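You operate a simulated robot arm through the tools that you are given. There is no shell and no other tool. Be economical: measure what you need, move in short steps, check, and stop when the job is done.

You are at the controls of a simulated robot arm. One attempt, no reset.

Task
Open the dryer door, put the orange cloth from the top of the folding table in the inside of the dryer and shut the door again. Then take the pink gift bag and put it on the top shelf of the rack. Then put the grey cloth from the top of the workbench in the black tray. Then take the blue cloth from the top of the workbench and leave it on top of the brown book. Then fetch the blue jack plug and stand it on the top of the side table. Then fetch the pump bottle and stand it on the top of the disc player. Then pull the white drawer open. Keep to this order. Set down upright: pink gift bag, blue jack plug, pump bottle.

The check looks at the end state, three seconds after you hand in, the way a careful person would. Anything else that was tipped, shoved, dropped, spilled or broken makes it a failure. Flat cloth is picked up by pressing the open fingertips on it (5 to 10 N) and closing them slowly along it; thin cloth reads only 2 to 8 mm in the jaws.

Robot
A 7-joint arm with a two-finger parallel gripper on a trunk, on a base that drives. Base frame: it is fixed to the floor where the robot stands at the start and does not move with it; the origin is under the middle of the robot, x ahead of it, y to its left, z up. Lengths are in m, angles in rad, forces in N, time in s.
With the tool pointing down near the work surface it reaches from about 0.1 to 0.88 m from the robot's upright axis, wherever it stands. Its first joint turns from -2.007 to 2.007 rad. Places, roughly: black tray (43x27x5 cm) [-2.4, -3.5, 0.5]; blue cloth (7x10x3 cm) [-2.3, -2.1, 0.8]; blue jack plug [-2.25, -2, 0.75]; brown book [-3.5, -6.5, 1.25]; dryer door [0.7, -0.1, 0.7]; grey cloth (7x10x3 cm) [-2.4, -2, 0.8]; inside of the dryer (15x26 cm) [0.9, 0.02, 0.52]; orange cloth (7x10x3 cm) [2.5, -2.6, 0.8]; pink gift bag (20x11x30 cm) [2.1, -3.7, 0.8]; pump bottle [-2, -2, 1]; top of the disc player [-5.5, -5, 1.2]; top of the side table [-4.6, -3.4, 0.6]; top shelf of the rack [1.9, -4, 1.5]; white drawer [-0.4, -1.9, 0.7]. Payload 3.91 kg.
Tool frame: the origin (TCP) lies between the finger pads and is the grasp point; the fingertips stand 0.03 m ahead of it; z points along the fingers, y is the line along which they close. The gripper opens to 0.11 m. The fingers are 0.02 m wide and 0.01 m thick; the gripper's body (0.048 by 0.112 m) begins 0.055 m behind the TCP.
Orientation is told as [roll, pitch, yaw] about the base's x, y, z axes, in that order, counted from this pose: with the fingers straight down and closing along the base's y, the tool's x points along the base's -x, its y along +y and its z along -z.

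Tools
- The arm moves only by the tool arm_command. Its argument "steps" is a list of rows, each a list of 7 numbers: the shift along the tool's x, y, z in m, then the turn, a rotation vector about the tool's x, y, z in rad, then the closure, from 0 (fully open) to 1 (shut). In form: [[x, y, z, rx, ry, rz, fingers], ...]. A call has 1 to 12 rows; each row shifts and turns the commanded pose from where the row before left it, along the tool's axes as they then stand. Rows are played at 5 a second. More than 0.05 m and 0.15 rad between two rows, or a gripper value outside its range, and nothing of the call is played. A pose out of reach is approached as far as the arm can. The call stops where the force on the tool passes 40 N (or 10 N more than at its start, if that is more) or the arm is blocked; 0.2 s more then pass. Each finger travels about 0.153 m/s and halts on what it meets, pressing with about 22 N; the grip force reading is that of the motor and also rises with nothing between the fingers. The clock runs only during rows and for 0.2 s after the last one: add rows that do not move to give the fingers time. It gives the time, the measured TCP pose, the force on the tool (base axes), the opening and the grip force at its end, in the units of the frame above (readings bear some noise), with the torque about the TCP (base axes, N m) and any sound that the robot's microphone picked up.
- Cameras (640 x 400 px; columns grow to the right, rows downward): "scene" is now at [0.2001, 0.1333, 1.2196]; the picture's right is [-0.68, -0.73, 0.00], its down [-0.47, 0.44, -0.76] and it looks along [0.56, -0.52, -0.65] (base axes); focal length 256 px, centre (320, 200). "wrist" rides on the gripper at [0.073, 0.017, -0.103] in the tool frame; the picture's right is [-0.23, 0.97, 0.00], its down [-0.76, -0.18, -0.62] and it looks along [-0.61, -0.14, 0.78] (tool axes); focal length 222 px, centre (320, 200). There is no depth. A picture from a camera that has moved, and an enlarged one, comes with that camera's place and axes in the base frame and with its lens. The place of the scene camera against the robot may be out by one fixed shift of up to 0.025 m in any direction.
- grab_frame(camera): a new picture of that camera. It takes no simulated time.
- move_column(by): slides the trunk up (or, below 0, down) by that many m; the arm and the scene camera ride with it, the base frame stays. It gives what a move gives, with no picture.
- roll_base(legs): drives the robot by 1 to 6 legs, each [ahead, left, turn to the left] in m, m and rad, along the robot's own axes; the way and the turn of a leg run together, so that a leg with both is an arc; at most 1.5 m and 3.142 rad a leg. The arm and the cameras ride along, it lands a little off, and it stops where it bumps. It gives what a move gives.
- head_to(pan, tilt): turns the head with the scene camera to pan (to the left, within 1.396 rad either way) and tilt (down, from -0.506 to 1.204), counted from straight ahead of the robot. It gives what a move gives.
- inspect(camera, box): a new picture of the part [left, top, right, bottom] of that camera's present view, enlarged. It takes no simulated time.
- sign_off(): hands the job in; it is judged then, once.

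Work in short steps. Places have to be worked out from the pictures, the camera data and where the tool is seen: move nearer, look again, correct. Check each grasp and each placing, and mend what went wrong. You have 217 turns and 202 pictures in all, those below and enlarged ones among them. Open the gripper and draw the arm clear of the work before you hand the job in, unless the task says otherwise; then end with one line.

The tools are called after "Request:" by a JSON object that holds its "fn" and its "kwargs". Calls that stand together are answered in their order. arm_command: Moves the arm, as the interface text tells. Its arguments: {"type":"object","properties":{"steps":{"type":"array","items":{"type":"array","items":{"type":"number"}}}},"required":["steps"]} The other tools are called the same way: move_column (by) slides the trunk up or down; roll_base (legs) drives the base; head_to (pan, tilt) turns the head that bears the scene camera; grab_frame (camera) takes a picture; inspect (camera, box) takes an enlarged picture of a part of a camera's view; sign_off () hands the job in.

At the start:

```text
time: 0.0
tcp_pos: [0.4058, -0.3793, 0.9184]
tcp_rot: [0.002, 0.002, 0.0]
wrist_force: [-0.6, 0.4, 0.2]
ft_torque: [-0.02, -0.02, 0.05]
opening: 0.1099
finger_force: 0.0
trunk travel left (down, up): [-0.55, 0.44]
robot x, y, heading: [0.0008, -0.0008, 0.003]
head pan, tilt: [-0.75, 0.702]
```

scene: 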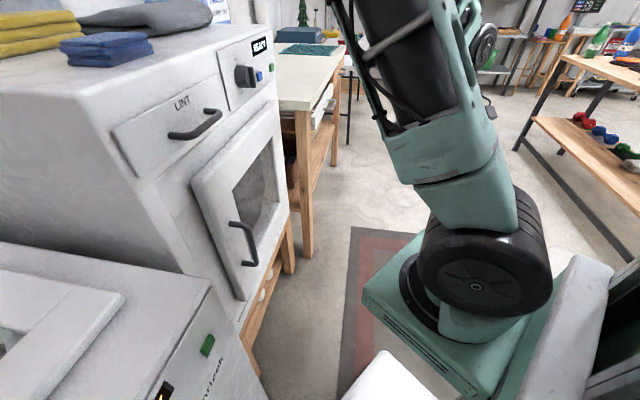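
wrist: 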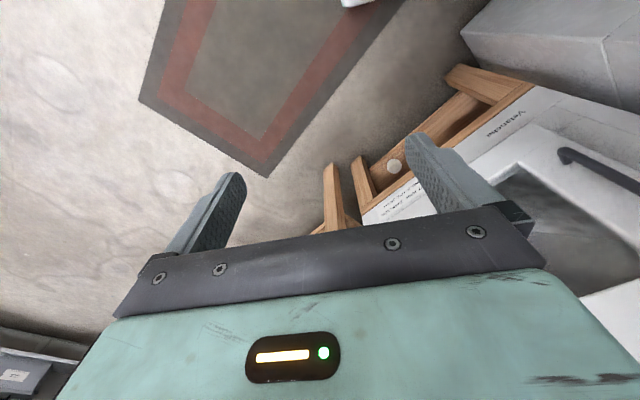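

I'll look straight at the dryer first, to measure the door and the handle.

Request:
{"fn": "head_to", "kwargs": {"pan": -0.2, "tilt": 0.75}}

Request:
{"fn": "grab_frame", "kwargs": {"camera": "scene"}}

```text
time: 1.0
tcp_pos: [0.4052, -0.3795, 0.9186]
tcp_rot: [0.003, 0.002, 0.001]
wrist_force: [-0.1, -0.4, 1.0]
ft_torque: [0.01, 0.04, 0.01]
opening: 0.1101
finger_force: 0.1
trunk travel left (down, up): [-0.55, 0.44]
robot x, y, heading: [-0.0025, -0.0003, -0.002]
head pan, tilt: [-0.201, 0.75]
```

```text
199 pictures are left
camera scene: at [0.2193, 0.1747, 1.2154], right [-0.2, -0.98, 0.0], down [-0.67, 0.14, -0.73], along [0.72, -0.15, -0.68], focal length 256 px, centre (320, 200)
```

scene: 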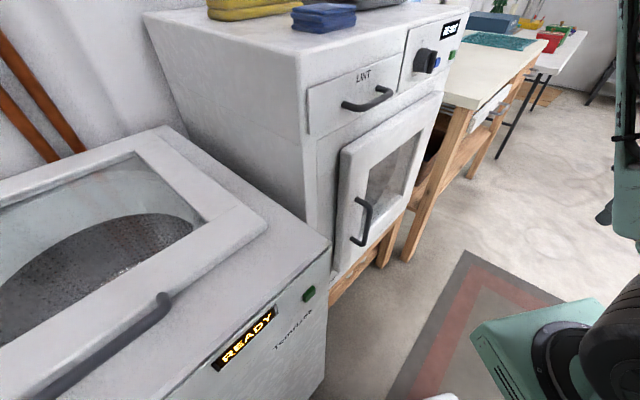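

Request:
{"fn": "inspect", "kwargs": {"camera": "scene", "box": [280, 50, 480, 300]}}

```text
1.60 times, centred on (380, 175) of scene
camera zoom: at [0.2193, 0.1747, 1.2154], right [-0.2, -0.98, 0.0], down [-0.67, 0.14, -0.73], along [0.72, -0.15, -0.68], focal length 409 px, centre (224, 240)
```

zoom: 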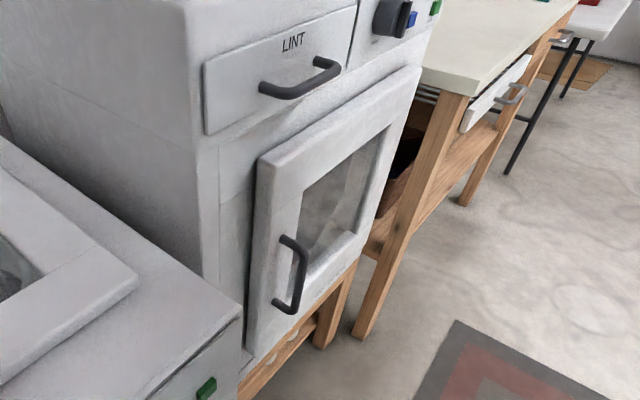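

The dryer front is turned about 33° (its normal faces −x, −y). I'll lower the trunk to get a vertical baseline for triangulating the handle.

Request:
{"fn": "move_column", "kwargs": {"by": -0.25}}

Request:
{"fn": "head_to", "kwargs": {"pan": -0.35, "tilt": 0.5}}

Request:
{"fn": "grab_frame", "kwargs": {"camera": "scene"}}

```text
time: 3.5
tcp_pos: [0.4065, -0.3798, 0.6683]
tcp_rot: [0.002, -0.001, 0.001]
wrist_force: [-0.5, 0.0, 0.1]
ft_torque: [0.0, 0.02, 0.02]
opening: 0.1101
finger_force: 0.0
trunk travel left (down, up): [-0.3, 0.69]
robot x, y, heading: [0.0029, -0.0014, 0.003]
head pan, tilt: [-0.201, 0.75]
```

```text
time: 4.3
tcp_pos: [0.4051, -0.3787, 0.6687]
tcp_rot: [0.001, 0.0, 0.001]
wrist_force: [0.3, 0.8, -0.6]
ft_torque: [0.02, -0.03, 0.03]
opening: 0.1099
finger_force: 0.2
trunk travel left (down, up): [-0.3, 0.69]
robot x, y, heading: [0.0019, 0.0042, 0.002]
head pan, tilt: [-0.351, 0.499]
```

```text
197 pictures are left
camera scene: at [0.2235, 0.16, 0.9873], right [-0.34, -0.94, 0.0], down [-0.45, 0.16, -0.88], along [0.82, -0.3, -0.48], focal length 256 px, centre (320, 200)
```

scene: 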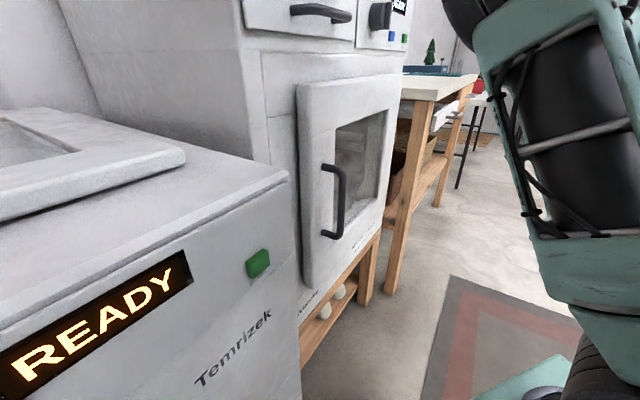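

Triangulation: handle mid ≈ (0.588, −0.015, 0.766), door from (0.63, 0.05) to the hinge (0.87, −0.31), z 0.54–0.95. I want the robot squarely in front of the door, so I check that the right side is clear.

Request:
{"fn": "head_to", "kwargs": {"pan": -1.39, "tilt": 0.6}}

Request:
{"fn": "grab_frame", "kwargs": {"camera": "scene"}}

```text
time: 5.6
tcp_pos: [0.4054, -0.3794, 0.6687]
tcp_rot: [0.001, 0.002, -0.001]
wrist_force: [0.1, -0.3, 0.2]
ft_torque: [-0.04, -0.01, -0.02]
opening: 0.11
finger_force: 0.1
trunk travel left (down, up): [-0.3, 0.69]
robot x, y, heading: [-0.0025, -0.0003, 0.004]
head pan, tilt: [-1.389, 0.6]
```

```text
196 pictures are left
camera scene: at [0.1541, 0.1043, 0.9783], right [-0.98, -0.18, 0.0], down [-0.1, 0.56, -0.83], along [0.15, -0.81, -0.56], focal length 256 px, centre (320, 200)
```

scene: 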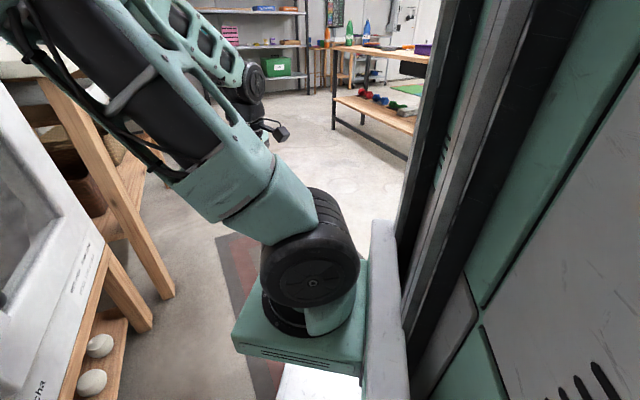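

The right side is clear floor. I shift right and turn to face the door.

Request:
{"fn": "roll_base", "kwargs": {"legs": [[0, -0.46, 0], [-0.05, 0, 0.59]]}}

Request:
{"fn": "head_to", "kwargs": {"pan": 0.0, "tilt": 0.45}}

Request:
{"fn": "grab_frame", "kwargs": {"camera": "scene"}}

Request:
{"fn": "grab_frame", "kwargs": {"camera": "wrist"}}

```text
time: 10.0
tcp_pos: [0.5002, -0.5636, 0.6685]
tcp_rot: [0.003, 0.0, 0.592]
wrist_force: [1.0, -0.3, -0.3]
ft_torque: [0.0, -0.02, 0.01]
opening: 0.1101
finger_force: 0.0
trunk travel left (down, up): [-0.3, 0.69]
robot x, y, heading: [-0.0481, -0.4745, 0.591]
head pan, tilt: [-1.389, 0.6]
```

```text
time: 11.5
tcp_pos: [0.5001, -0.5647, 0.6684]
tcp_rot: [0.003, 0.002, 0.589]
wrist_force: [-0.6, 0.7, -0.1]
ft_torque: [-0.03, -0.01, 0.01]
opening: 0.11
finger_force: 0.1
trunk travel left (down, up): [-0.3, 0.69]
robot x, y, heading: [-0.0473, -0.476, 0.596]
head pan, tilt: [0.0, 0.45]
```

```text
195 pictures are left
camera scene: at [0.0289, -0.1888, 0.9919], right [0.56, -0.83, 0.0], down [-0.36, -0.24, -0.9], along [0.75, 0.5, -0.44], focal length 256 px, centre (320, 200)
```

scene: 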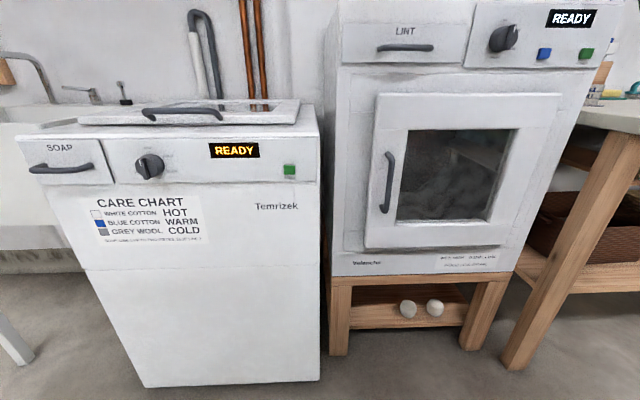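

```text
194 pictures are left
camera wrist: at [0.4307, -0.5917, 0.7723], right [-0.35, 0.94, 0.0], down [0.73, 0.28, 0.62], along [0.58, 0.22, -0.78], focal length 222 px, centre (320, 200)
```

wrist: 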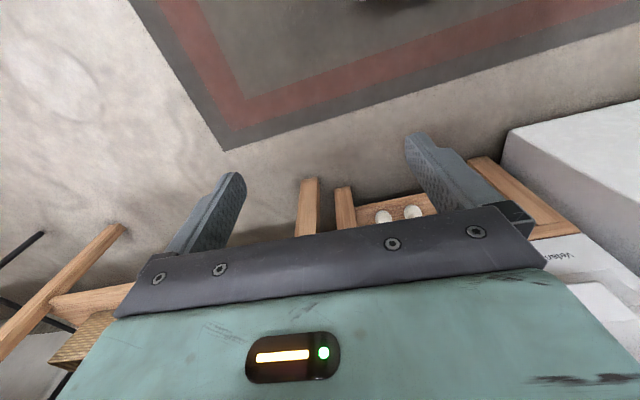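

Readings agree: handle ≈ (0.588, −0.013, 0.763) and the face is square to the robot now. I raise a bit and pitch the tool to horizontal.

Request:
{"fn": "arm_command", "kwargs": {"steps": [[0, 0, -0.05, 0, 0, 0, 0], [0, 0, -0.045, 0, 0, 0, 0], [0, 0, 0, 0, -0.15, 0, 0], [0, 0, 0, 0, -0.15, 0, 0], [0, 0, 0, 0, -0.15, 0, 0], [0, 0, 0, 0, -0.15, 0, 0], [0, 0, 0, 0, -0.15, 0, 0], [0, 0, 0, 0, -0.15, 0, 0], [0, 0, 0, 0, -0.15, 0, 0], [0, 0, 0, 0, -0.15, 0, 0], [0, 0, 0, 0, -0.15, 0, 0], [0, 0, 0, 0, -0.15, 0, 0]]}}

```text
time: 14.1
tcp_pos: [0.5084, -0.5785, 0.7677]
tcp_rot: [0.004, -1.502, 0.584]
wrist_force: [-0.2, 0.1, 0.2]
ft_torque: [0.02, 0.01, -0.02]
opening: 0.1101
finger_force: 0.0
out of reach, approached as far as the arm can: row 11, 12
trunk travel left (down, up): [-0.3, 0.69]
robot x, y, heading: [-0.0481, -0.4733, 0.59]
head pan, tilt: [0.0, 0.45]
```

Request:
{"fn": "arm_command", "kwargs": {"steps": [[0, 0, 0.04, 0, 0, 0, 0], [0, 0, 0.05, 0, -0.04, 0, 0], [0, 0, 0.05, 0, -0.03, 0, 0], [0, 0, 0.05, 0, 0, 0, 0], [0, 0.05, 0, 0, 0, 0, 0], [0, 0.05, 0, 0, 0, 0, 0], [0, 0.05, 0, 0, 0, 0, 0], [0, 0.05, 0, 0, 0, 0, 0], [0, 0.05, 0, 0, 0, 0, 0], [0, 0.05, 0, 0, 0, 0, 0], [0, 0.05, 0, 0, 0, 0, 0], [0, 0.05, 0, 0, 0, 0, 0]]}}

Request:
{"fn": "grab_frame", "kwargs": {"camera": "wrist"}}

Request:
{"fn": "grab_frame", "kwargs": {"camera": "scene"}}

```text
time: 16.7
tcp_pos: [0.5697, -0.1386, 0.782]
tcp_rot: [0.087, -1.569, 0.502]
wrist_force: [-0.2, 0.3, -0.1]
ft_torque: [-0.02, -0.02, 0.03]
opening: 0.1099
finger_force: 0.0
out of reach, approached as far as the arm can: row 6, 7, 8, 9, 10, 11
trunk travel left (down, up): [-0.3, 0.69]
robot x, y, heading: [-0.05, -0.4764, 0.595]
head pan, tilt: [0.0, 0.45]
```

```text
193 pictures are left
camera wrist: at [0.4747, -0.1833, 0.7106], right [-0.54, 0.81, 0.23], down [-0.42, -0.49, 0.76], along [0.73, 0.32, 0.6], focal length 222 px, centre (320, 200)
```

wrist: 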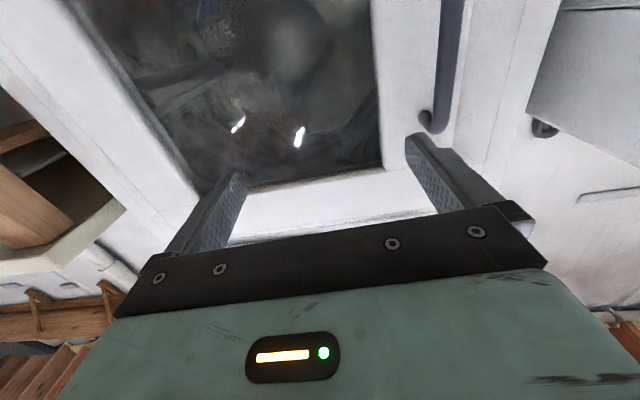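

```text
192 pictures are left
camera scene: at [0.029, -0.1888, 0.9919], right [0.56, -0.83, 0.0], down [-0.36, -0.24, -0.9], along [0.75, 0.5, -0.44], focal length 256 px, centre (320, 200)
```

scene: 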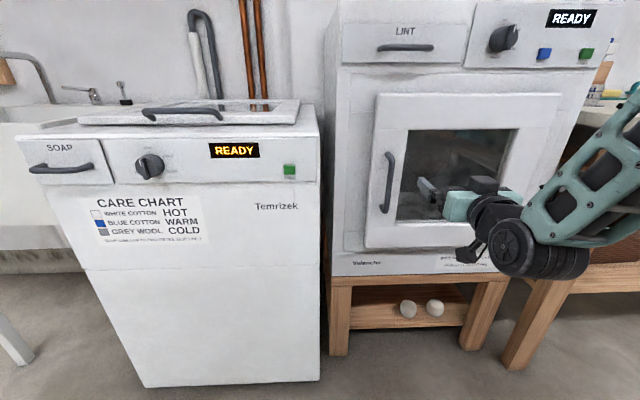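

Request:
{"fn": "arm_command", "kwargs": {"steps": [[0, 0, 0, 0, 0, 0, 0], [0, 0, 0, 0, 0, 0, 0]]}}

```text
time: 17.3
tcp_pos: [0.5714, -0.138, 0.7831]
tcp_rot: [0.305, -1.567, 0.285]
wrist_force: [-0.1, -0.1, 0.1]
ft_torque: [0.0, 0.0, 0.05]
opening: 0.11
finger_force: 0.1
trunk travel left (down, up): [-0.3, 0.69]
robot x, y, heading: [-0.0458, -0.472, 0.589]
head pan, tilt: [0.0, 0.45]
```

Tool is level and ~0.09 m right of the handle; fingers clear of it. I step left and slightly down, then look.

Request:
{"fn": "arm_command", "kwargs": {"steps": [[0.01, 0.045, 0, 0, 0, 0, 0], [0.01, 0.045, 0, 0, 0, 0, 0], [0, 0, 0, 0, 0, 0, 0]]}}

Request:
{"fn": "grab_frame", "kwargs": {"camera": "wrist"}}

Request:
{"fn": "grab_frame", "kwargs": {"camera": "scene"}}

```text
time: 18.1
tcp_pos: [0.5214, -0.0624, 0.7636]
tcp_rot: [0.37, -1.568, 0.219]
wrist_force: [1.3, 0.5, -0.1]
ft_torque: [0.0, -0.02, 0.02]
opening: 0.1099
finger_force: 0.0
trunk travel left (down, up): [-0.3, 0.69]
robot x, y, heading: [-0.0485, -0.476, 0.591]
head pan, tilt: [0.0, 0.45]
```

```text
191 pictures are left
camera wrist: at [0.4254, -0.1072, 0.691], right [-0.54, 0.81, 0.23], down [-0.42, -0.49, 0.76], along [0.73, 0.32, 0.6], focal length 222 px, centre (320, 200)
```

wrist: 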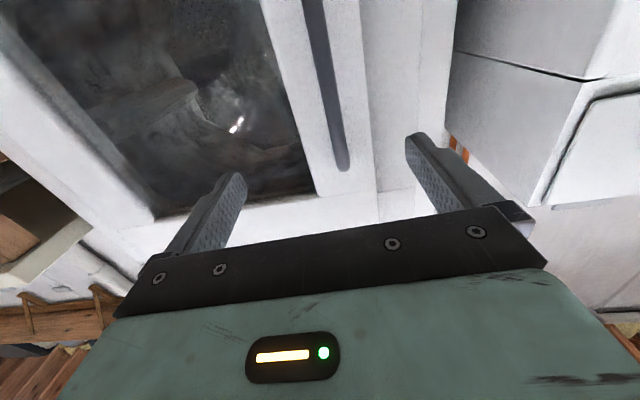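

```text
190 pictures are left
camera scene: at [0.0288, -0.1887, 0.9919], right [0.56, -0.83, 0.0], down [-0.36, -0.24, -0.9], along [0.75, 0.5, -0.44], focal length 256 px, centre (320, 200)
```

scene: 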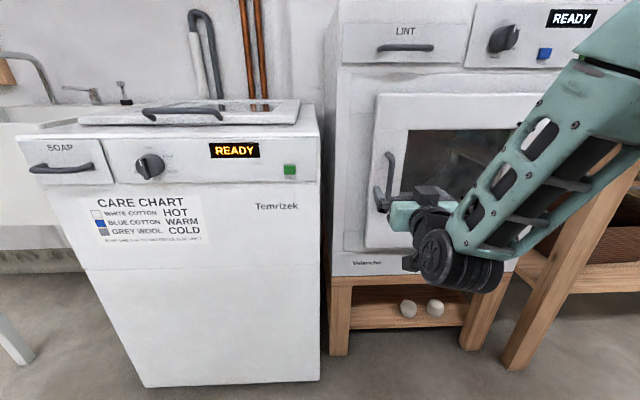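

The bar is between the fingers, about 0.015 m left of centre, ~0.085 m ahead. I centre, advance and close slowly.

Request:
{"fn": "arm_command", "kwargs": {"steps": [[0.01, 0.014, 0, 0, 0, 0, 0], [0, 0, 0.04, 0, 0, 0, 0], [0, 0, 0.042, 0, 0, 0, 0], [0, 0, 0, 0, 0, 0, 0]]}}

Request:
{"fn": "grab_frame", "kwargs": {"camera": "wrist"}}

```text
time: 19.1
tcp_pos: [0.583, -0.0065, 0.7519]
tcp_rot: [0.311, -1.568, 0.277]
wrist_force: [-0.1, 0.7, -0.6]
ft_torque: [-0.03, -0.02, 0.0]
opening: 0.1101
finger_force: 0.1
trunk travel left (down, up): [-0.3, 0.69]
robot x, y, heading: [-0.0462, -0.4753, 0.591]
head pan, tilt: [0.0, 0.45]
```

```text
189 pictures are left
camera wrist: at [0.4867, -0.0503, 0.6797], right [-0.54, 0.81, 0.23], down [-0.42, -0.49, 0.76], along [0.73, 0.32, 0.6], focal length 222 px, centre (320, 200)
```

wrist: 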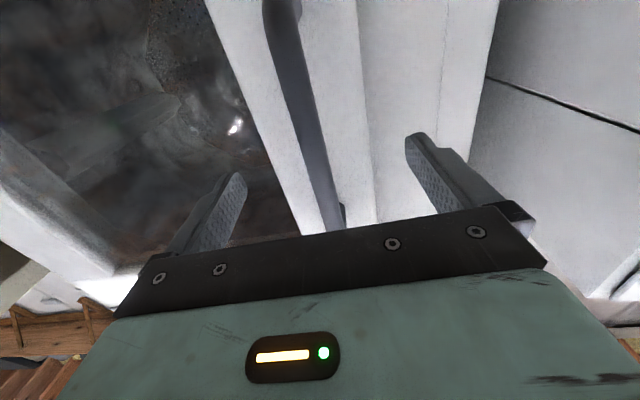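

The bar is well between the pads. Closing.

Request:
{"fn": "arm_command", "kwargs": {"steps": [[0, 0, 0, 0, 0, 0, 0.4], [0, 0, 0, 0, 0, 0, 0.8], [0, 0, 0, 0, 0, 0, 1], [0, 0, 0, 0, 0, 0, 1]]}}

```text
time: 20.1
tcp_pos: [0.5803, -0.0043, 0.752]
tcp_rot: [0.29, -1.566, 0.303]
wrist_force: [-3.3, 4.5, 0.7]
ft_torque: [0.01, -0.04, 0.09]
opening: 0.0136
finger_force: 44.9
trunk travel left (down, up): [-0.3, 0.69]
robot x, y, heading: [-0.0478, -0.4775, 0.586]
head pan, tilt: [0.0, 0.45]
```

Gripped (13.6 mm bar). Now I pull along the hinge arc in small steps.

Request:
{"fn": "arm_command", "kwargs": {"steps": [[0, -0.005, -0.02, -0.05, 0, 0, 1], [0, -0.005, -0.02, -0.05, 0, 0, 1], [0, -0.005, -0.02, -0.05, 0, 0, 1], [0, -0.005, -0.02, -0.05, 0, 0, 1]]}}

```text
time: 21.1
tcp_pos: [0.5279, -0.0693, 0.7525]
tcp_rot: [0.098, -1.566, 0.699]
wrist_force: [-27.5, 21.2, -12.4]
ft_torque: [-0.1, -0.17, 0.26]
opening: 0.0137
finger_force: 45.3
trunk travel left (down, up): [-0.3, 0.69]
robot x, y, heading: [-0.0489, -0.4729, 0.589]
head pan, tilt: [0.0, 0.45]
```

Door follows; there is a radial load, so my radius is a bit short. I relieve it with a little outward bias.

Request:
{"fn": "arm_command", "kwargs": {"steps": [[0, 0.004, 0, 0, 0, 0, 1], [0, -0.003, -0.02, -0.05, 0, 0, 1], [0, -0.003, -0.02, -0.05, 0, 0, 1]]}}

Request:
{"fn": "grab_frame", "kwargs": {"camera": "scene"}}

```text
time: 22.1
tcp_pos: [0.5178, -0.0844, 0.7515]
tcp_rot: [0.107, -1.554, 0.79]
wrist_force: [-1.5, 0.8, -8.6]
ft_torque: [0.44, -0.57, 0.03]
opening: 0.0134
finger_force: 44.8
out of reach, approached as far as the arm can: row 3
trunk travel left (down, up): [-0.3, 0.69]
robot x, y, heading: [-0.0502, -0.4698, 0.592]
head pan, tilt: [0.0, 0.45]
stopped in row 3: the force on the tool passed its limit (the readings are from after the stop); the commanded pose is now the measured one
```

```text
188 pictures are left
camera scene: at [0.0288, -0.1885, 0.9922], right [0.56, -0.83, 0.0], down [-0.36, -0.24, -0.9], along [0.75, 0.5, -0.44], focal length 256 px, centre (320, 200)
```

scene: 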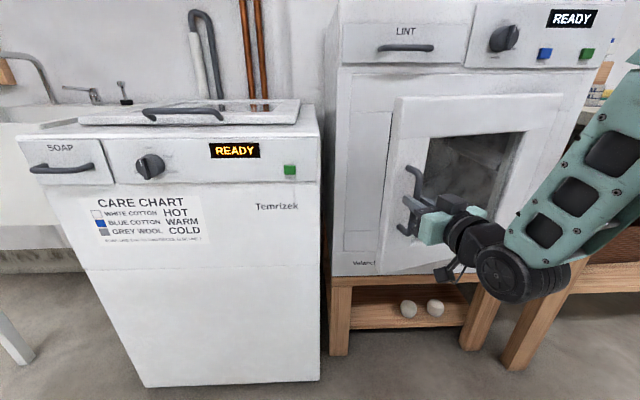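

Door is ajar ~13° and the arm is at its near limit. I open the fingers, back the base 0.2 m, then re-grip with more room.

Request:
{"fn": "arm_command", "kwargs": {"steps": [[0, 0, 0, 0, 0, 0, 0.5], [0, 0, 0, 0, 0, 0, 0], [0, 0, 0, 0, 0, 0, 0]]}}

Request:
{"fn": "roll_base", "kwargs": {"legs": [[-0.22, 0, 0]]}}

Request:
{"fn": "grab_frame", "kwargs": {"camera": "wrist"}}

Request:
{"fn": "grab_frame", "kwargs": {"camera": "scene"}}

```text
time: 22.9
tcp_pos: [0.5172, -0.085, 0.7529]
tcp_rot: [0.18, -1.559, 0.717]
wrist_force: [0.1, -0.3, 0.0]
ft_torque: [-0.02, 0.02, 0.04]
opening: 0.11
finger_force: 0.2
trunk travel left (down, up): [-0.3, 0.69]
robot x, y, heading: [-0.0459, -0.4777, 0.589]
head pan, tilt: [0.0, 0.45]
```

```text
time: 24.6
tcp_pos: [0.3344, -0.2092, 0.7537]
tcp_rot: [0.179, -1.559, 0.718]
wrist_force: [0.7, -0.8, -0.6]
ft_torque: [-0.02, 0.02, -0.03]
opening: 0.11
finger_force: 0.0
trunk travel left (down, up): [-0.3, 0.69]
robot x, y, heading: [-0.2307, -0.5977, 0.592]
head pan, tilt: [0.0, 0.45]
```

```text
187 pictures are left
camera wrist: at [0.2551, -0.2803, 0.682], right [-0.76, 0.61, 0.23], down [-0.24, -0.59, 0.77], along [0.6, 0.53, 0.6], focal length 222 px, centre (320, 200)
```

wrist: 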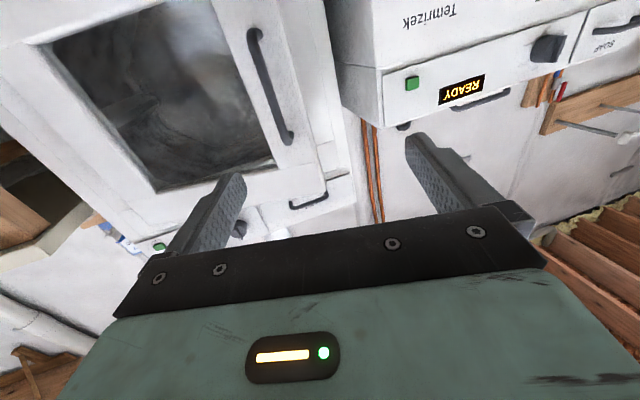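

```text
186 pictures are left
camera scene: at [-0.1549, -0.3118, 0.9919], right [0.56, -0.83, 0.0], down [-0.36, -0.24, -0.9], along [0.75, 0.5, -0.44], focal length 256 px, centre (320, 200)
```

scene: 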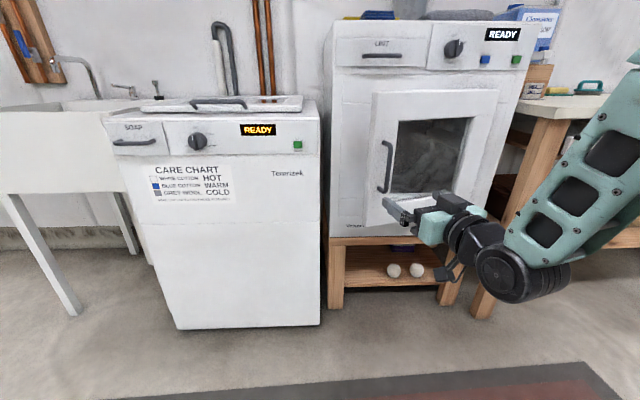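

Door stayed ajar. I re-approach the handle: tool sideways −0.066, then forward 0.21.

Request:
{"fn": "arm_command", "kwargs": {"steps": [[0, -0.033, 0, 0, 0, 0, 0], [0, -0.033, 0, 0, 0, 0, 0], [0, 0, 0.05, 0, 0, 0, 0], [0, 0, 0.05, 0, 0, 0, 0], [0, 0, 0.05, 0, 0, 0, 0], [0, 0, 0.05, 0, 0, 0, 0], [0, 0, 0.01, 0, 0, 0, 0], [0, 0, 0, 0, 0, 0, 0]]}}

Request:
{"fn": "grab_frame", "kwargs": {"camera": "wrist"}}

```text
time: 26.4
tcp_pos: [0.5159, -0.0861, 0.7499]
tcp_rot: [0.186, -1.559, 0.711]
wrist_force: [0.4, -0.3, 0.0]
ft_torque: [0.0, 0.02, -0.01]
opening: 0.11
finger_force: 0.1
trunk travel left (down, up): [-0.3, 0.69]
robot x, y, heading: [-0.2314, -0.5962, 0.591]
head pan, tilt: [0.0, 0.45]
```

```text
185 pictures are left
camera wrist: at [0.4368, -0.158, 0.6788], right [-0.76, 0.61, 0.23], down [-0.24, -0.59, 0.77], along [0.6, 0.53, 0.6], focal length 222 px, centre (320, 200)
```

wrist: 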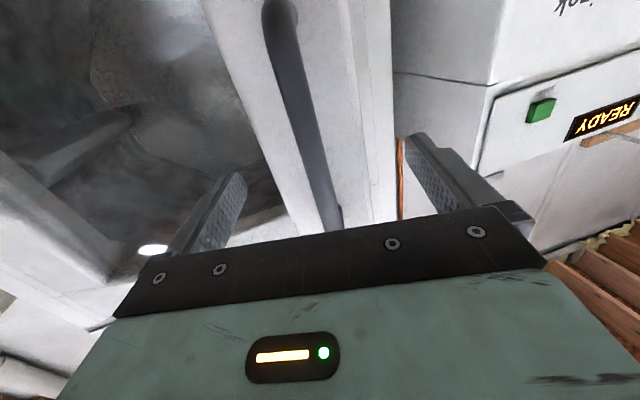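

Bar centred again. Close and continue the arc.

Request:
{"fn": "arm_command", "kwargs": {"steps": [[0, 0, 0, 0, 0, 0, 0.5], [0, 0, 0, 0, 0, 0, 1], [0, 0, 0, 0, 0, 0, 1], [0, 0, 0, 0, 0, 0, 1], [0, -0.0033, -0.0212, -0.05, 0, 0, 1], [0, -0.0033, -0.0212, -0.05, 0, 0, 1], [0, -0.0033, -0.0212, -0.05, 0, 0, 1], [0, -0.0033, -0.0212, -0.05, 0, 0, 1]]}}

```text
time: 28.2
tcp_pos: [0.4792, -0.1651, 0.7492]
tcp_rot: [0.363, -1.555, 0.733]
wrist_force: [-0.4, 0.3, -9.4]
ft_torque: [-0.28, -0.23, 0.0]
opening: 0.0134
finger_force: 44.8
trunk travel left (down, up): [-0.3, 0.69]
robot x, y, heading: [-0.2303, -0.5998, 0.593]
head pan, tilt: [0.0, 0.45]
```

Request:
{"fn": "arm_command", "kwargs": {"steps": [[0, -0.0033, -0.0212, -0.05, 0, 0, 1], [0, -0.0033, -0.0212, -0.05, 0, 0, 1], [0, -0.0033, -0.0212, -0.05, 0, 0, 1], [0, -0.0033, -0.0212, -0.05, 0, 0, 1], [0, -0.0033, -0.0212, -0.05, 0, 0, 1], [0, -0.0033, -0.0212, -0.05, 0, 0, 1], [0, 0, 0, 0, 0, 0, 1]]}}

```text
time: 29.8
tcp_pos: [0.4575, -0.292, 0.7498]
tcp_rot: [0.437, -1.547, 0.946]
wrist_force: [6.3, -0.3, -12.4]
ft_torque: [-0.12, -0.63, -0.12]
opening: 0.0138
finger_force: 44.7
trunk travel left (down, up): [-0.3, 0.69]
robot x, y, heading: [-0.2283, -0.5976, 0.584]
head pan, tilt: [0.0, 0.45]
stopped in row 7: the force on the tool passed its limit (the readings are from after the stop); the commanded pose is now the measured one
```

Door ≈45° open; circle fit gives hinge ≈ (0.867, −0.298), R ≈ 0.41. Continue with the refined arc.

Request:
{"fn": "arm_command", "kwargs": {"steps": [[0, -0.004, -0.0201, -0.05, 0, 0, 1], [0, -0.004, -0.0201, -0.05, 0, 0, 1], [0, -0.004, -0.0201, -0.05, 0, 0, 1], [0, -0.004, -0.0201, -0.05, 0, 0, 1], [0, -0.004, -0.0201, -0.05, 0, 0, 1], [0, -0.004, -0.0201, -0.05, 0, 0, 1], [0, 0, 0, 0, 0, 0, 1]]}}

Request:
{"fn": "grab_frame", "kwargs": {"camera": "scene"}}

```text
time: 31.4
tcp_pos: [0.4749, -0.4107, 0.7498]
tcp_rot: [0.546, -1.548, 1.136]
wrist_force: [10.0, 4.0, -11.5]
ft_torque: [0.42, -0.76, -0.14]
opening: 0.0137
finger_force: 45.4
trunk travel left (down, up): [-0.3, 0.69]
robot x, y, heading: [-0.2284, -0.5987, 0.588]
head pan, tilt: [0.0, 0.45]
stopped in row 7: the force on the tool passed its limit (the readings are from after the stop); the commanded pose is now the measured one
```

```text
184 pictures are left
camera scene: at [-0.154, -0.3115, 0.9921], right [0.56, -0.83, 0.0], down [-0.36, -0.24, -0.9], along [0.75, 0.5, -0.44], focal length 256 px, centre (320, 200)
```

scene: 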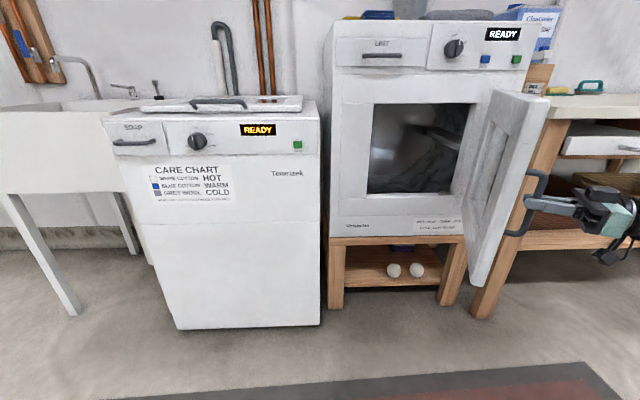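

Request:
{"fn": "arm_command", "kwargs": {"steps": [[0, -0.0055, -0.0201, -0.05, 0, 0, 1], [0, -0.005, -0.0201, -0.05, 0, 0, 1], [0, -0.005, -0.0201, -0.05, 0, 0, 1], [0, -0.005, -0.0201, -0.05, 0, 0, 1], [0, -0.005, -0.0201, -0.05, 0, 0, 1], [0, -0.005, -0.0201, -0.05, 0, 0, 1], [0, -0.005, -0.0201, -0.05, 0, 0, 1], [0, -0.005, -0.0201, -0.05, 0, 0, 1]]}}

Request:
{"fn": "grab_frame", "kwargs": {"camera": "scene"}}

```text
time: 32.9
tcp_pos: [0.5299, -0.5203, 0.7509]
tcp_rot: [0.98, -1.542, 1.0]
wrist_force: [0.5, 0.5, -10.5]
ft_torque: [0.46, -0.86, 0.0]
opening: 0.0137
finger_force: 44.7
trunk travel left (down, up): [-0.3, 0.69]
robot x, y, heading: [-0.2332, -0.6006, 0.585]
head pan, tilt: [0.0, 0.45]
stopped in row 7: the force on the tool passed its limit (the readings are from after the stop); the commanded pose is now the measured one
```

```text
183 pictures are left
camera scene: at [-0.1544, -0.3119, 0.9924], right [0.56, -0.83, 0.0], down [-0.36, -0.24, -0.9], along [0.75, 0.5, -0.44], focal length 256 px, centre (320, 200)
```

scene: 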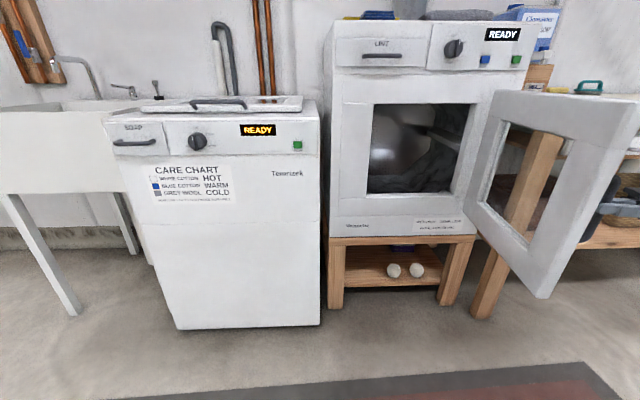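

Door is ~80° open with the opening clear. I release, retract, and pitch back down.

Request:
{"fn": "arm_command", "kwargs": {"steps": [[0, 0, 0, 0, 0, 0, 0.5], [0, 0, 0, 0, 0, 0, 0], [0, 0, 0, 0, 0, 0, 0], [0, 0, -0.04, 0, 0, 0, 0], [0, 0, -0.05, 0, 0, 0, 0], [0, 0, -0.05, 0, 0, 0, 0]]}}

Request:
{"fn": "grab_frame", "kwargs": {"camera": "wrist"}}

```text
time: 34.3
tcp_pos: [0.5861, -0.6459, 0.7543]
tcp_rot: [0.9, -1.533, 1.078]
wrist_force: [0.6, 2.7, 6.2]
ft_torque: [-0.51, -0.21, 0.09]
opening: 0.1099
finger_force: 0.0
trunk travel left (down, up): [-0.3, 0.69]
robot x, y, heading: [-0.2283, -0.5957, 0.591]
head pan, tilt: [0.0, 0.45]
```

```text
182 pictures are left
camera wrist: at [0.6096, -0.7522, 0.6854], right [-0.89, -0.38, 0.26], down [0.42, -0.48, 0.77], along [-0.17, 0.79, 0.58], focal length 222 px, centre (320, 200)
```

wrist: 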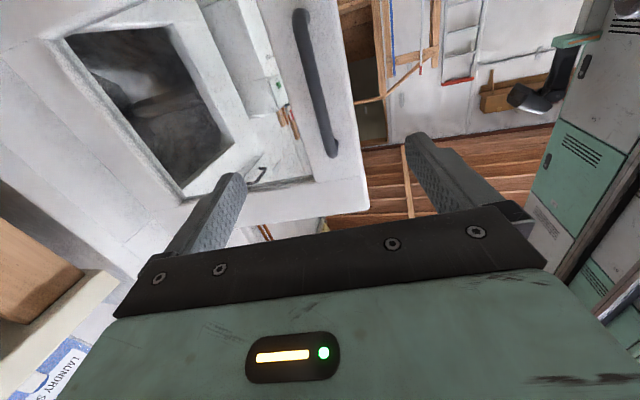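

There is a slight 6 N reading; I check with the scene camera that nothing is touched.

Request:
{"fn": "head_to", "kwargs": {"pan": -0.65, "tilt": 0.5}}

Request:
{"fn": "grab_frame", "kwargs": {"camera": "scene"}}

```text
time: 35.3
tcp_pos: [0.5859, -0.6508, 0.7483]
tcp_rot: [1.028, -1.526, 0.946]
wrist_force: [-0.1, 0.9, 0.6]
ft_torque: [-0.01, 0.0, -0.01]
opening: 0.1099
finger_force: 0.0
trunk travel left (down, up): [-0.3, 0.69]
robot x, y, heading: [-0.2347, -0.6017, 0.589]
head pan, tilt: [-0.649, 0.499]
```

```text
181 pictures are left
camera scene: at [-0.1403, -0.3684, 0.9874], right [-0.06, -1.0, 0.0], down [-0.48, 0.03, -0.88], along [0.88, -0.05, -0.48], focal length 256 px, centre (320, 200)
```

scene: 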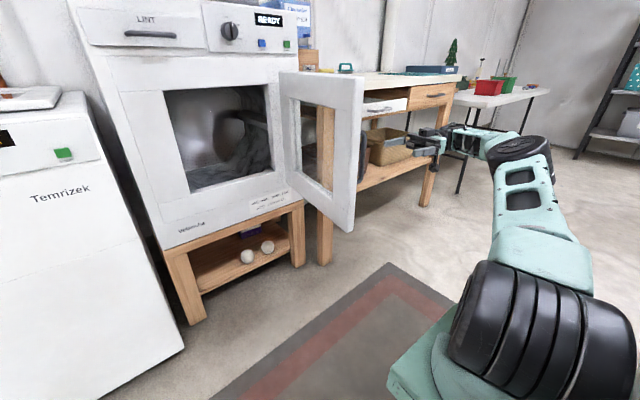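

All clear. I back away and fold the tool downward into a compact carry pose.

Request:
{"fn": "roll_base", "kwargs": {"legs": [[-0.3, 0, 0]]}}

Request:
{"fn": "arm_command", "kwargs": {"steps": [[0, 0, 0, 0, 0.15, 0, 0], [0, 0, 0, 0, 0.15, 0, 0], [0, 0, 0, 0, 0.15, 0, 0], [0, 0, 0, 0, 0.15, 0, 0], [0, 0, 0, 0, 0.15, 0, 0], [0, 0, 0, 0, 0.15, 0, 0], [0, 0, 0, 0, 0.15, 0, 0], [0, 0, 0, 0, 0.15, 0, 0], [0, 0, 0, 0, 0.15, 0, 0], [0, 0, 0, 0, 0.15, 0, 0]]}}

```text
time: 37.4
tcp_pos: [0.334, -0.82, 0.7541]
tcp_rot: [0.987, -1.543, 0.987]
wrist_force: [0.2, 0.7, -1.4]
ft_torque: [-0.01, -0.01, -0.02]
opening: 0.1102
finger_force: 0.0
trunk travel left (down, up): [-0.3, 0.69]
robot x, y, heading: [-0.4849, -0.7705, 0.585]
head pan, tilt: [-0.649, 0.499]
```

```text
time: 39.6
tcp_pos: [0.3337, -0.8211, 0.754]
tcp_rot: [0.023, -0.054, 1.972]
wrist_force: [-1.0, 0.4, 0.0]
ft_torque: [0.01, -0.01, 0.01]
opening: 0.1098
finger_force: 0.1
trunk travel left (down, up): [-0.3, 0.69]
robot x, y, heading: [-0.4869, -0.7693, 0.586]
head pan, tilt: [-0.649, 0.499]
```

Tool points down. I fold the arm in, raise the trunk to travel height, then look toward the folding table.

Request:
{"fn": "arm_command", "kwargs": {"steps": [[-0.012, 0.045, 0, 0, 0, 0, 0], [-0.012, 0.045, 0, 0, 0, 0, 0], [-0.012, 0.045, 0, 0, 0, 0, 0], [-0.012, 0.045, 0, 0, 0, 0, 0], [-0.012, 0.045, 0, 0, 0, 0, 0], [-0.012, 0.045, 0, 0, 0, 0, 0], [0, 0, 0, 0, 0, 0.15, 0], [0, 0, 0, 0, 0, 0.15, 0], [0, 0, 0, 0, 0, 0.15, 0], [0, 0, 0, 0, 0, 0.15, 0], [0, 0, 0, 0, 0, 0.15, 0], [0, 0, 0, 0, 0, 0.15, 0]]}}

Request:
{"fn": "move_column", "kwargs": {"by": 0.3}}

Request:
{"fn": "head_to", "kwargs": {"pan": -1.25, "tilt": 0.25}}

Request:
{"fn": "grab_frame", "kwargs": {"camera": "scene"}}

```text
time: 42.2
tcp_pos: [0.0579, -0.8598, 0.7642]
tcp_rot: [0.057, -0.017, 1.071]
wrist_force: [0.7, -1.1, -0.1]
ft_torque: [0.0, -0.01, 0.0]
opening: 0.11
finger_force: 0.1
trunk travel left (down, up): [-0.3, 0.69]
robot x, y, heading: [-0.4844, -0.7675, 0.59]
head pan, tilt: [-0.649, 0.499]
```

```text
time: 45.2
tcp_pos: [0.0586, -0.8602, 1.0633]
tcp_rot: [0.057, -0.017, 1.075]
wrist_force: [0.4, -0.2, -0.6]
ft_torque: [-0.01, 0.0, 0.0]
opening: 0.1103
finger_force: 0.0
trunk travel left (down, up): [-0.6, 0.39]
robot x, y, heading: [-0.4834, -0.7637, 0.586]
head pan, tilt: [-0.649, 0.499]
```

```text
time: 46.2
tcp_pos: [0.0575, -0.8594, 1.0641]
tcp_rot: [0.059, -0.018, 1.072]
wrist_force: [0.1, -0.2, 0.5]
ft_torque: [0.0, 0.01, 0.03]
opening: 0.1099
finger_force: 0.0
trunk travel left (down, up): [-0.6, 0.39]
robot x, y, heading: [-0.4855, -0.7698, 0.588]
head pan, tilt: [-1.25, 0.25]
```

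```text
180 pictures are left
camera scene: at [-0.409, -0.5888, 1.3105], right [-0.61, -0.79, 0.0], down [-0.2, 0.15, -0.97], along [0.77, -0.59, -0.25], focal length 256 px, centre (320, 200)
```

scene: 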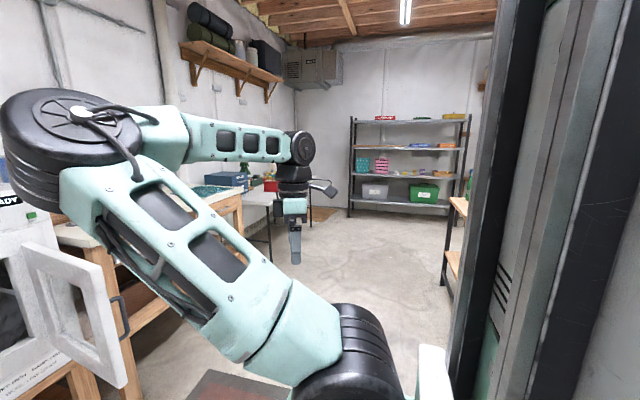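

I see the rack with the pink striped bag ahead and the folding table behind the arm. I turn right and drive toward an open spot short of the folding table.

Request:
{"fn": "roll_base", "kwargs": {"legs": [[0, 0, -1.36], [1.4, 0, 0]]}}

Request:
{"fn": "head_to", "kwargs": {"pan": 0.3, "tilt": 0.35}}

Request:
{"fn": "grab_frame", "kwargs": {"camera": "scene"}}

```text
time: 56.5
tcp_pos: [0.5325, -2.2935, 1.0647]
tcp_rot: [0.057, -0.017, -0.295]
wrist_force: [1.5, -0.3, 0.3]
ft_torque: [-0.04, 0.01, 0.01]
opening: 0.1099
finger_force: 0.0
trunk travel left (down, up): [-0.6, 0.39]
robot x, y, heading: [0.5126, -1.7427, -0.785]
head pan, tilt: [-1.25, 0.25]
```

```text
time: 58.1
tcp_pos: [0.5308, -2.2936, 1.063]
tcp_rot: [0.059, -0.019, -0.295]
wrist_force: [-0.2, -0.3, 0.8]
ft_torque: [-0.02, -0.01, 0.0]
opening: 0.1098
finger_force: 0.0
trunk travel left (down, up): [-0.6, 0.39]
robot x, y, heading: [0.5137, -1.7437, -0.773]
head pan, tilt: [0.3, 0.351]
```

```text
179 pictures are left
camera scene: at [0.8372, -1.7558, 1.3011], right [-0.46, -0.89, 0.0], down [-0.3, 0.16, -0.94], along [0.83, -0.43, -0.34], focal length 256 px, centre (320, 200)
```

scene: 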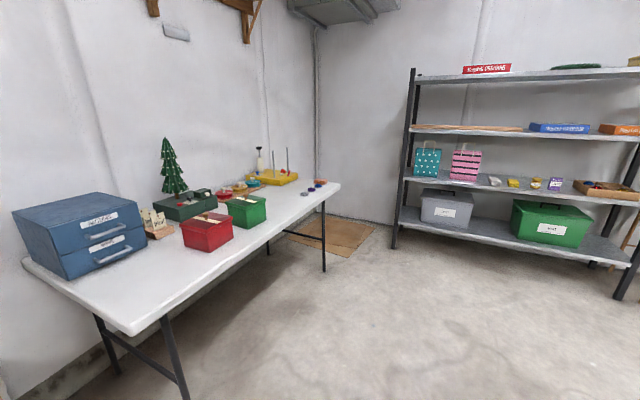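

Request:
{"fn": "inspect", "kwargs": {"camera": "scene", "box": [170, 130, 350, 243]}}

Request:
{"fn": "inspect", "kwargs": {"camera": "scene", "box": [390, 40, 640, 250]}}

```text
3.54 times, centred on (260, 186) of scene
camera zoom: at [0.8372, -1.7558, 1.3011], right [-0.46, -0.89, 0.0], down [-0.3, 0.16, -0.94], along [0.83, -0.43, -0.34], focal length 905 px, centre (532, 248)
```

zoom: 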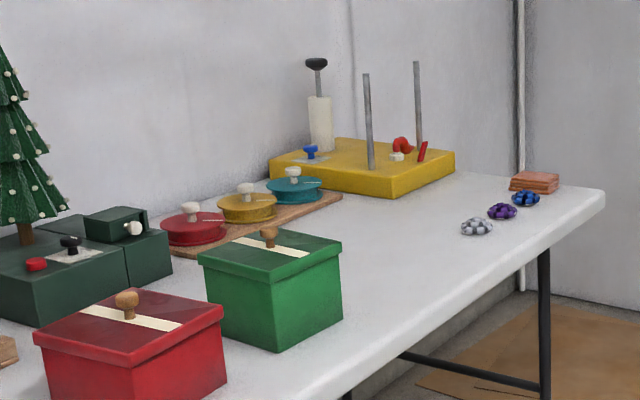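

```text
1.90 times, centred on (515, 145) of scene
camera zoom: at [0.8372, -1.7558, 1.3011], right [-0.46, -0.89, 0.0], down [-0.3, 0.16, -0.94], along [0.83, -0.43, -0.34], focal length 487 px, centre (-51, 305)
```

zoom: 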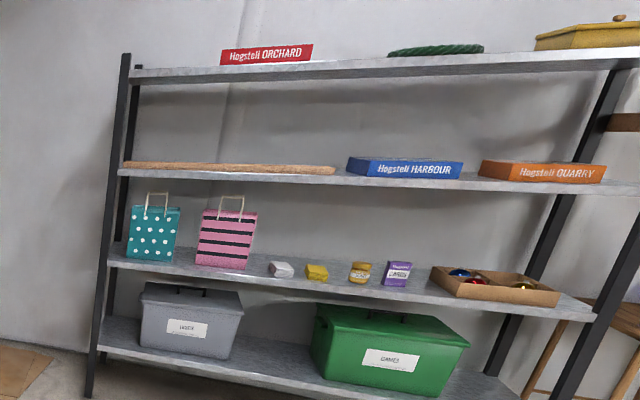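

Orange cloth ≈ (2.5, −2.62) at the far end of the folding table; pink bag stands on the third shelf of the rack. I turn to face the table, strafe along it, and then close in.

Request:
{"fn": "roll_base", "kwargs": {"legs": [[0, 0, 1.36], [0, -1.4, 0], [0.3, -0.38, 0]]}}

Request:
{"fn": "head_to", "kwargs": {"pan": 0.0, "tilt": 0.6}}

Request:
{"fn": "grab_frame", "kwargs": {"camera": "scene"}}

```text
time: 70.9
tcp_pos: [2.2833, -3.1614, 1.0638]
tcp_rot: [0.057, -0.017, 1.072]
wrist_force: [0.1, 0.9, -0.3]
ft_torque: [0.03, -0.03, 0.03]
opening: 0.11
finger_force: 0.2
trunk travel left (down, up): [-0.6, 0.39]
robot x, y, heading: [1.7386, -3.0703, 0.584]
head pan, tilt: [0.3, 0.351]
```

```text
time: 71.7
tcp_pos: [2.283, -3.1622, 1.0636]
tcp_rot: [0.057, -0.017, 1.071]
wrist_force: [-0.3, -0.4, 0.7]
ft_torque: [0.01, -0.03, 0.03]
opening: 0.1102
finger_force: 0.1
trunk travel left (down, up): [-0.6, 0.39]
robot x, y, heading: [1.7423, -3.0667, 0.59]
head pan, tilt: [0.0, 0.6]
```

```text
176 pictures are left
camera scene: at [1.817, -2.7829, 1.2784], right [0.55, -0.83, 0.0], down [-0.47, -0.31, -0.83], along [0.69, 0.46, -0.56], focal length 256 px, centre (320, 200)
```

scene: 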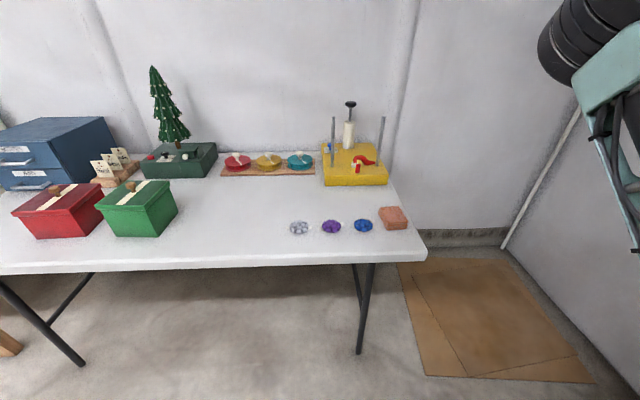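

Triangulated cloth ≈ (2.484, −2.617, 0.776). I move 0.15 m closer, and position the hand above and before the cloth to look with the wrist camera.

Request:
{"fn": "roll_base", "kwargs": {"legs": [[0.15, 0.0, 0]]}}

Request:
{"fn": "inspect", "kwargs": {"camera": "scene", "box": [280, 150, 480, 275]}}

```text
time: 73.1
tcp_pos: [2.4088, -3.0786, 1.0641]
tcp_rot: [0.059, -0.018, 1.072]
wrist_force: [-0.1, -1.1, 0.6]
ft_torque: [-0.02, 0.0, 0.0]
opening: 0.1101
finger_force: 0.1
trunk travel left (down, up): [-0.6, 0.39]
robot x, y, heading: [1.8675, -2.9847, 0.585]
head pan, tilt: [0.0, 0.6]
```

```text
3.20 times, centred on (380, 212) of scene
camera zoom: at [1.9418, -2.7, 1.2783], right [0.55, -0.83, 0.0], down [-0.47, -0.31, -0.83], along [0.69, 0.46, -0.56], focal length 818 px, centre (128, 160)
```

zoom: 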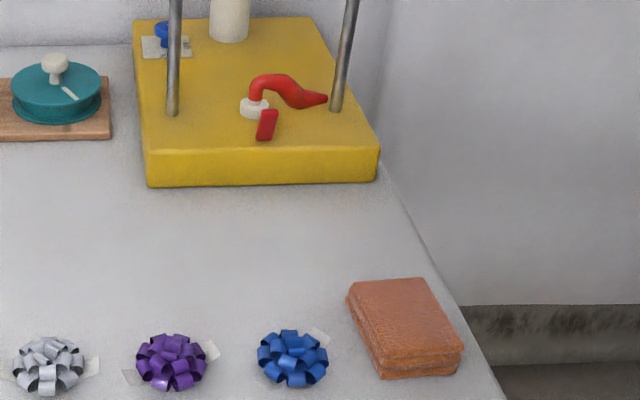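

Cloth's long side lies along the depth direction; I'll pinch its 7 cm width with tool yaw ≈0.62 (blue bow is ~0.10 m to its left, so limited opening). Moving above it.

Request:
{"fn": "arm_command", "kwargs": {"steps": [[0, 0, 0, 0.0193, 0.006, 0.147, 0], [0, 0, 0, 0.0193, 0.006, 0.147, 0], [0, 0, 0, 0.0193, 0.006, 0.147, 0], [-0.034, 0.035, 0, 0, 0, 0, 0], [-0.034, 0.035, 0, 0, 0, 0, 0], [-0.034, 0.035, 0, 0, 0, 0, 0], [-0.034, 0.035, 0, 0, 0, 0, 0], [-0.034, 0.035, 0, 0, 0, 0, 0], [-0.034, 0.035, 0, 0, 0, 0, 0], [-0.034, 0.035, 0, 0, 0, 0, 0.14], [-0.034, 0.035, 0, 0, 0, 0, 0.14], [-0.034, 0.035, 0, 0, 0, 0, 0.14]]}}

Request:
{"fn": "grab_frame", "kwargs": {"camera": "wrist"}}

```text
time: 75.7
tcp_pos: [2.4683, -2.6438, 1.061]
tcp_rot: [0.002, 0.013, 0.631]
wrist_force: [-0.5, -0.2, 0.2]
ft_torque: [0.01, 0.02, 0.0]
opening: 0.0944
finger_force: 0.0
trunk travel left (down, up): [-0.6, 0.39]
robot x, y, heading: [1.8718, -2.9842, 0.582]
head pan, tilt: [0.0, 0.6]
```

```text
174 pictures are left
camera wrist: at [2.4009, -2.6726, 1.1648], right [-0.39, 0.92, 0.0], down [0.73, 0.31, 0.61], along [0.56, 0.24, -0.79], focal length 222 px, centre (320, 200)
```

wrist: 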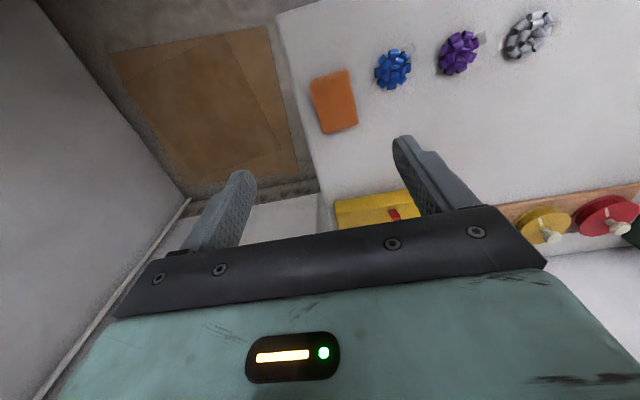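

Wrist view confirms the cloth at (2.477, −2.615), angle 0.637. I align and descend to just above.

Request:
{"fn": "arm_command", "kwargs": {"steps": [[-0.0246, 0.014, 0, 0, -0.013, 0, 0.14], [0, 0, 0.05, 0, 0, 0, 0.14], [0, 0, 0.05, 0, 0, 0, 0.14], [0, 0, 0.05, 0, 0, 0, 0.14], [0, 0, 0.05, 0, 0, 0, 0.14], [0, 0, 0.025, 0, 0, 0, 0.14], [0, 0, 0, 0, 0, 0, 0.14]]}}

Request:
{"fn": "grab_frame", "kwargs": {"camera": "wrist"}}

Request:
{"fn": "inspect", "kwargs": {"camera": "scene", "box": [320, 170, 520, 295]}}

```text
time: 77.3
tcp_pos: [2.4801, -2.6179, 0.8337]
tcp_rot: [-0.001, -0.001, 0.633]
wrist_force: [0.1, -0.5, 0.1]
ft_torque: [0.01, -0.02, -0.02]
opening: 0.0946
finger_force: 0.0
trunk travel left (down, up): [-0.6, 0.39]
robot x, y, heading: [1.8658, -2.9813, 0.585]
head pan, tilt: [0.0, 0.6]
```

```text
173 pictures are left
camera wrist: at [2.4117, -2.6483, 0.938], right [-0.39, 0.92, 0.0], down [0.72, 0.31, 0.62], along [0.57, 0.24, -0.78], focal length 222 px, centre (320, 200)
```

wrist: 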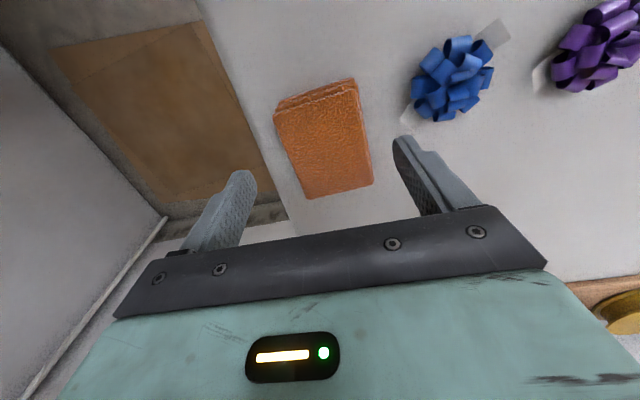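

```text
3.20 times, centred on (420, 232) of scene
camera zoom: at [1.9418, -2.6999, 1.2783], right [0.55, -0.83, 0.0], down [-0.47, -0.31, -0.83], along [0.69, 0.46, -0.56], focal length 818 px, centre (0, 96)
```

zoom: 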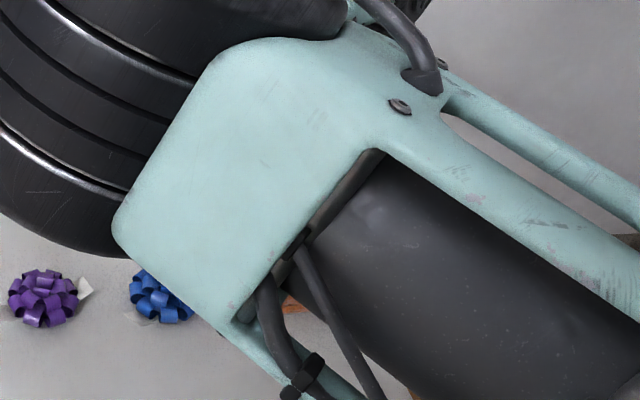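

Cloth is nicely between the fingers. Lowering the last 3–4 cm in small steps.

Request:
{"fn": "arm_command", "kwargs": {"steps": [[0.005, 0.003, 0.015, 0, 0, 0, 0.14], [0, 0, 0.012, 0, 0, 0, 0.14], [0, 0, 0.006, 0, 0, 0, 0.14], [0, 0, 0, 0, 0, 0, 0.14]]}}

```text
time: 78.3
tcp_pos: [2.4737, -2.6184, 0.801]
tcp_rot: [-0.001, 0.0, 0.63]
wrist_force: [0.7, -0.4, 0.8]
ft_torque: [0.01, 0.0, 0.0]
opening: 0.0948
finger_force: 0.0
trunk travel left (down, up): [-0.6, 0.39]
robot x, y, heading: [1.8663, -2.9833, 0.588]
head pan, tilt: [0.0, 0.6]
```

Request:
{"fn": "arm_command", "kwargs": {"steps": [[0, 0, 0.005, 0, 0, 0, 0.14], [0, 0, 0.005, 0, 0, 0, 0.14], [0, 0, 0, 0, 0, 0, 0.14]]}}

Request:
{"fn": "grab_frame", "kwargs": {"camera": "wrist"}}

```text
time: 79.1
tcp_pos: [2.4747, -2.617, 0.7908]
tcp_rot: [0.002, -0.002, 0.632]
wrist_force: [-0.3, -1.0, 0.3]
ft_torque: [0.0, -0.01, -0.03]
opening: 0.0946
finger_force: 0.0
trunk travel left (down, up): [-0.6, 0.39]
robot x, y, heading: [1.8652, -2.989, 0.589]
head pan, tilt: [0.0, 0.6]
```

```text
171 pictures are left
camera wrist: at [2.4056, -2.6481, 0.8946], right [-0.39, 0.92, 0.0], down [0.72, 0.31, 0.62], along [0.57, 0.24, -0.78], focal length 222 px, centre (320, 200)
```

wrist: 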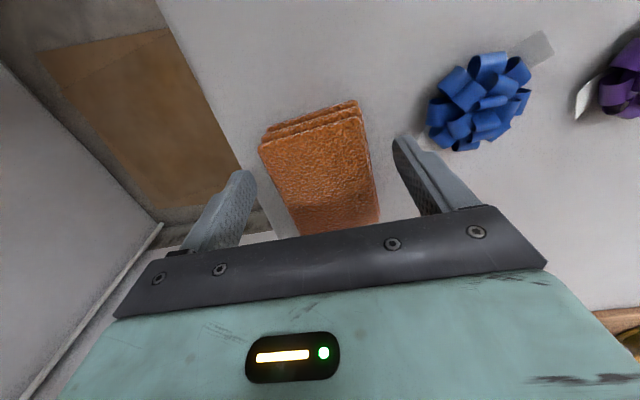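

Tips at 0.761, no contact yet. A few more millimetres until the table is felt.

Request:
{"fn": "arm_command", "kwargs": {"steps": [[0, 0, 0.004, 0, 0, 0, 0.14], [0, 0, 0.004, 0, 0, 0, 0.14], [0, 0, 0, 0, 0, 0, 0.14]]}}

```text
time: 79.9
tcp_pos: [2.4734, -2.6185, 0.7828]
tcp_rot: [0.0, -0.001, 0.633]
wrist_force: [0.4, 0.0, -0.4]
ft_torque: [-0.01, -0.02, -0.01]
opening: 0.0946
finger_force: 0.1
trunk travel left (down, up): [-0.6, 0.39]
robot x, y, heading: [1.8668, -2.9849, 0.59]
head pan, tilt: [0.0, 0.6]
```

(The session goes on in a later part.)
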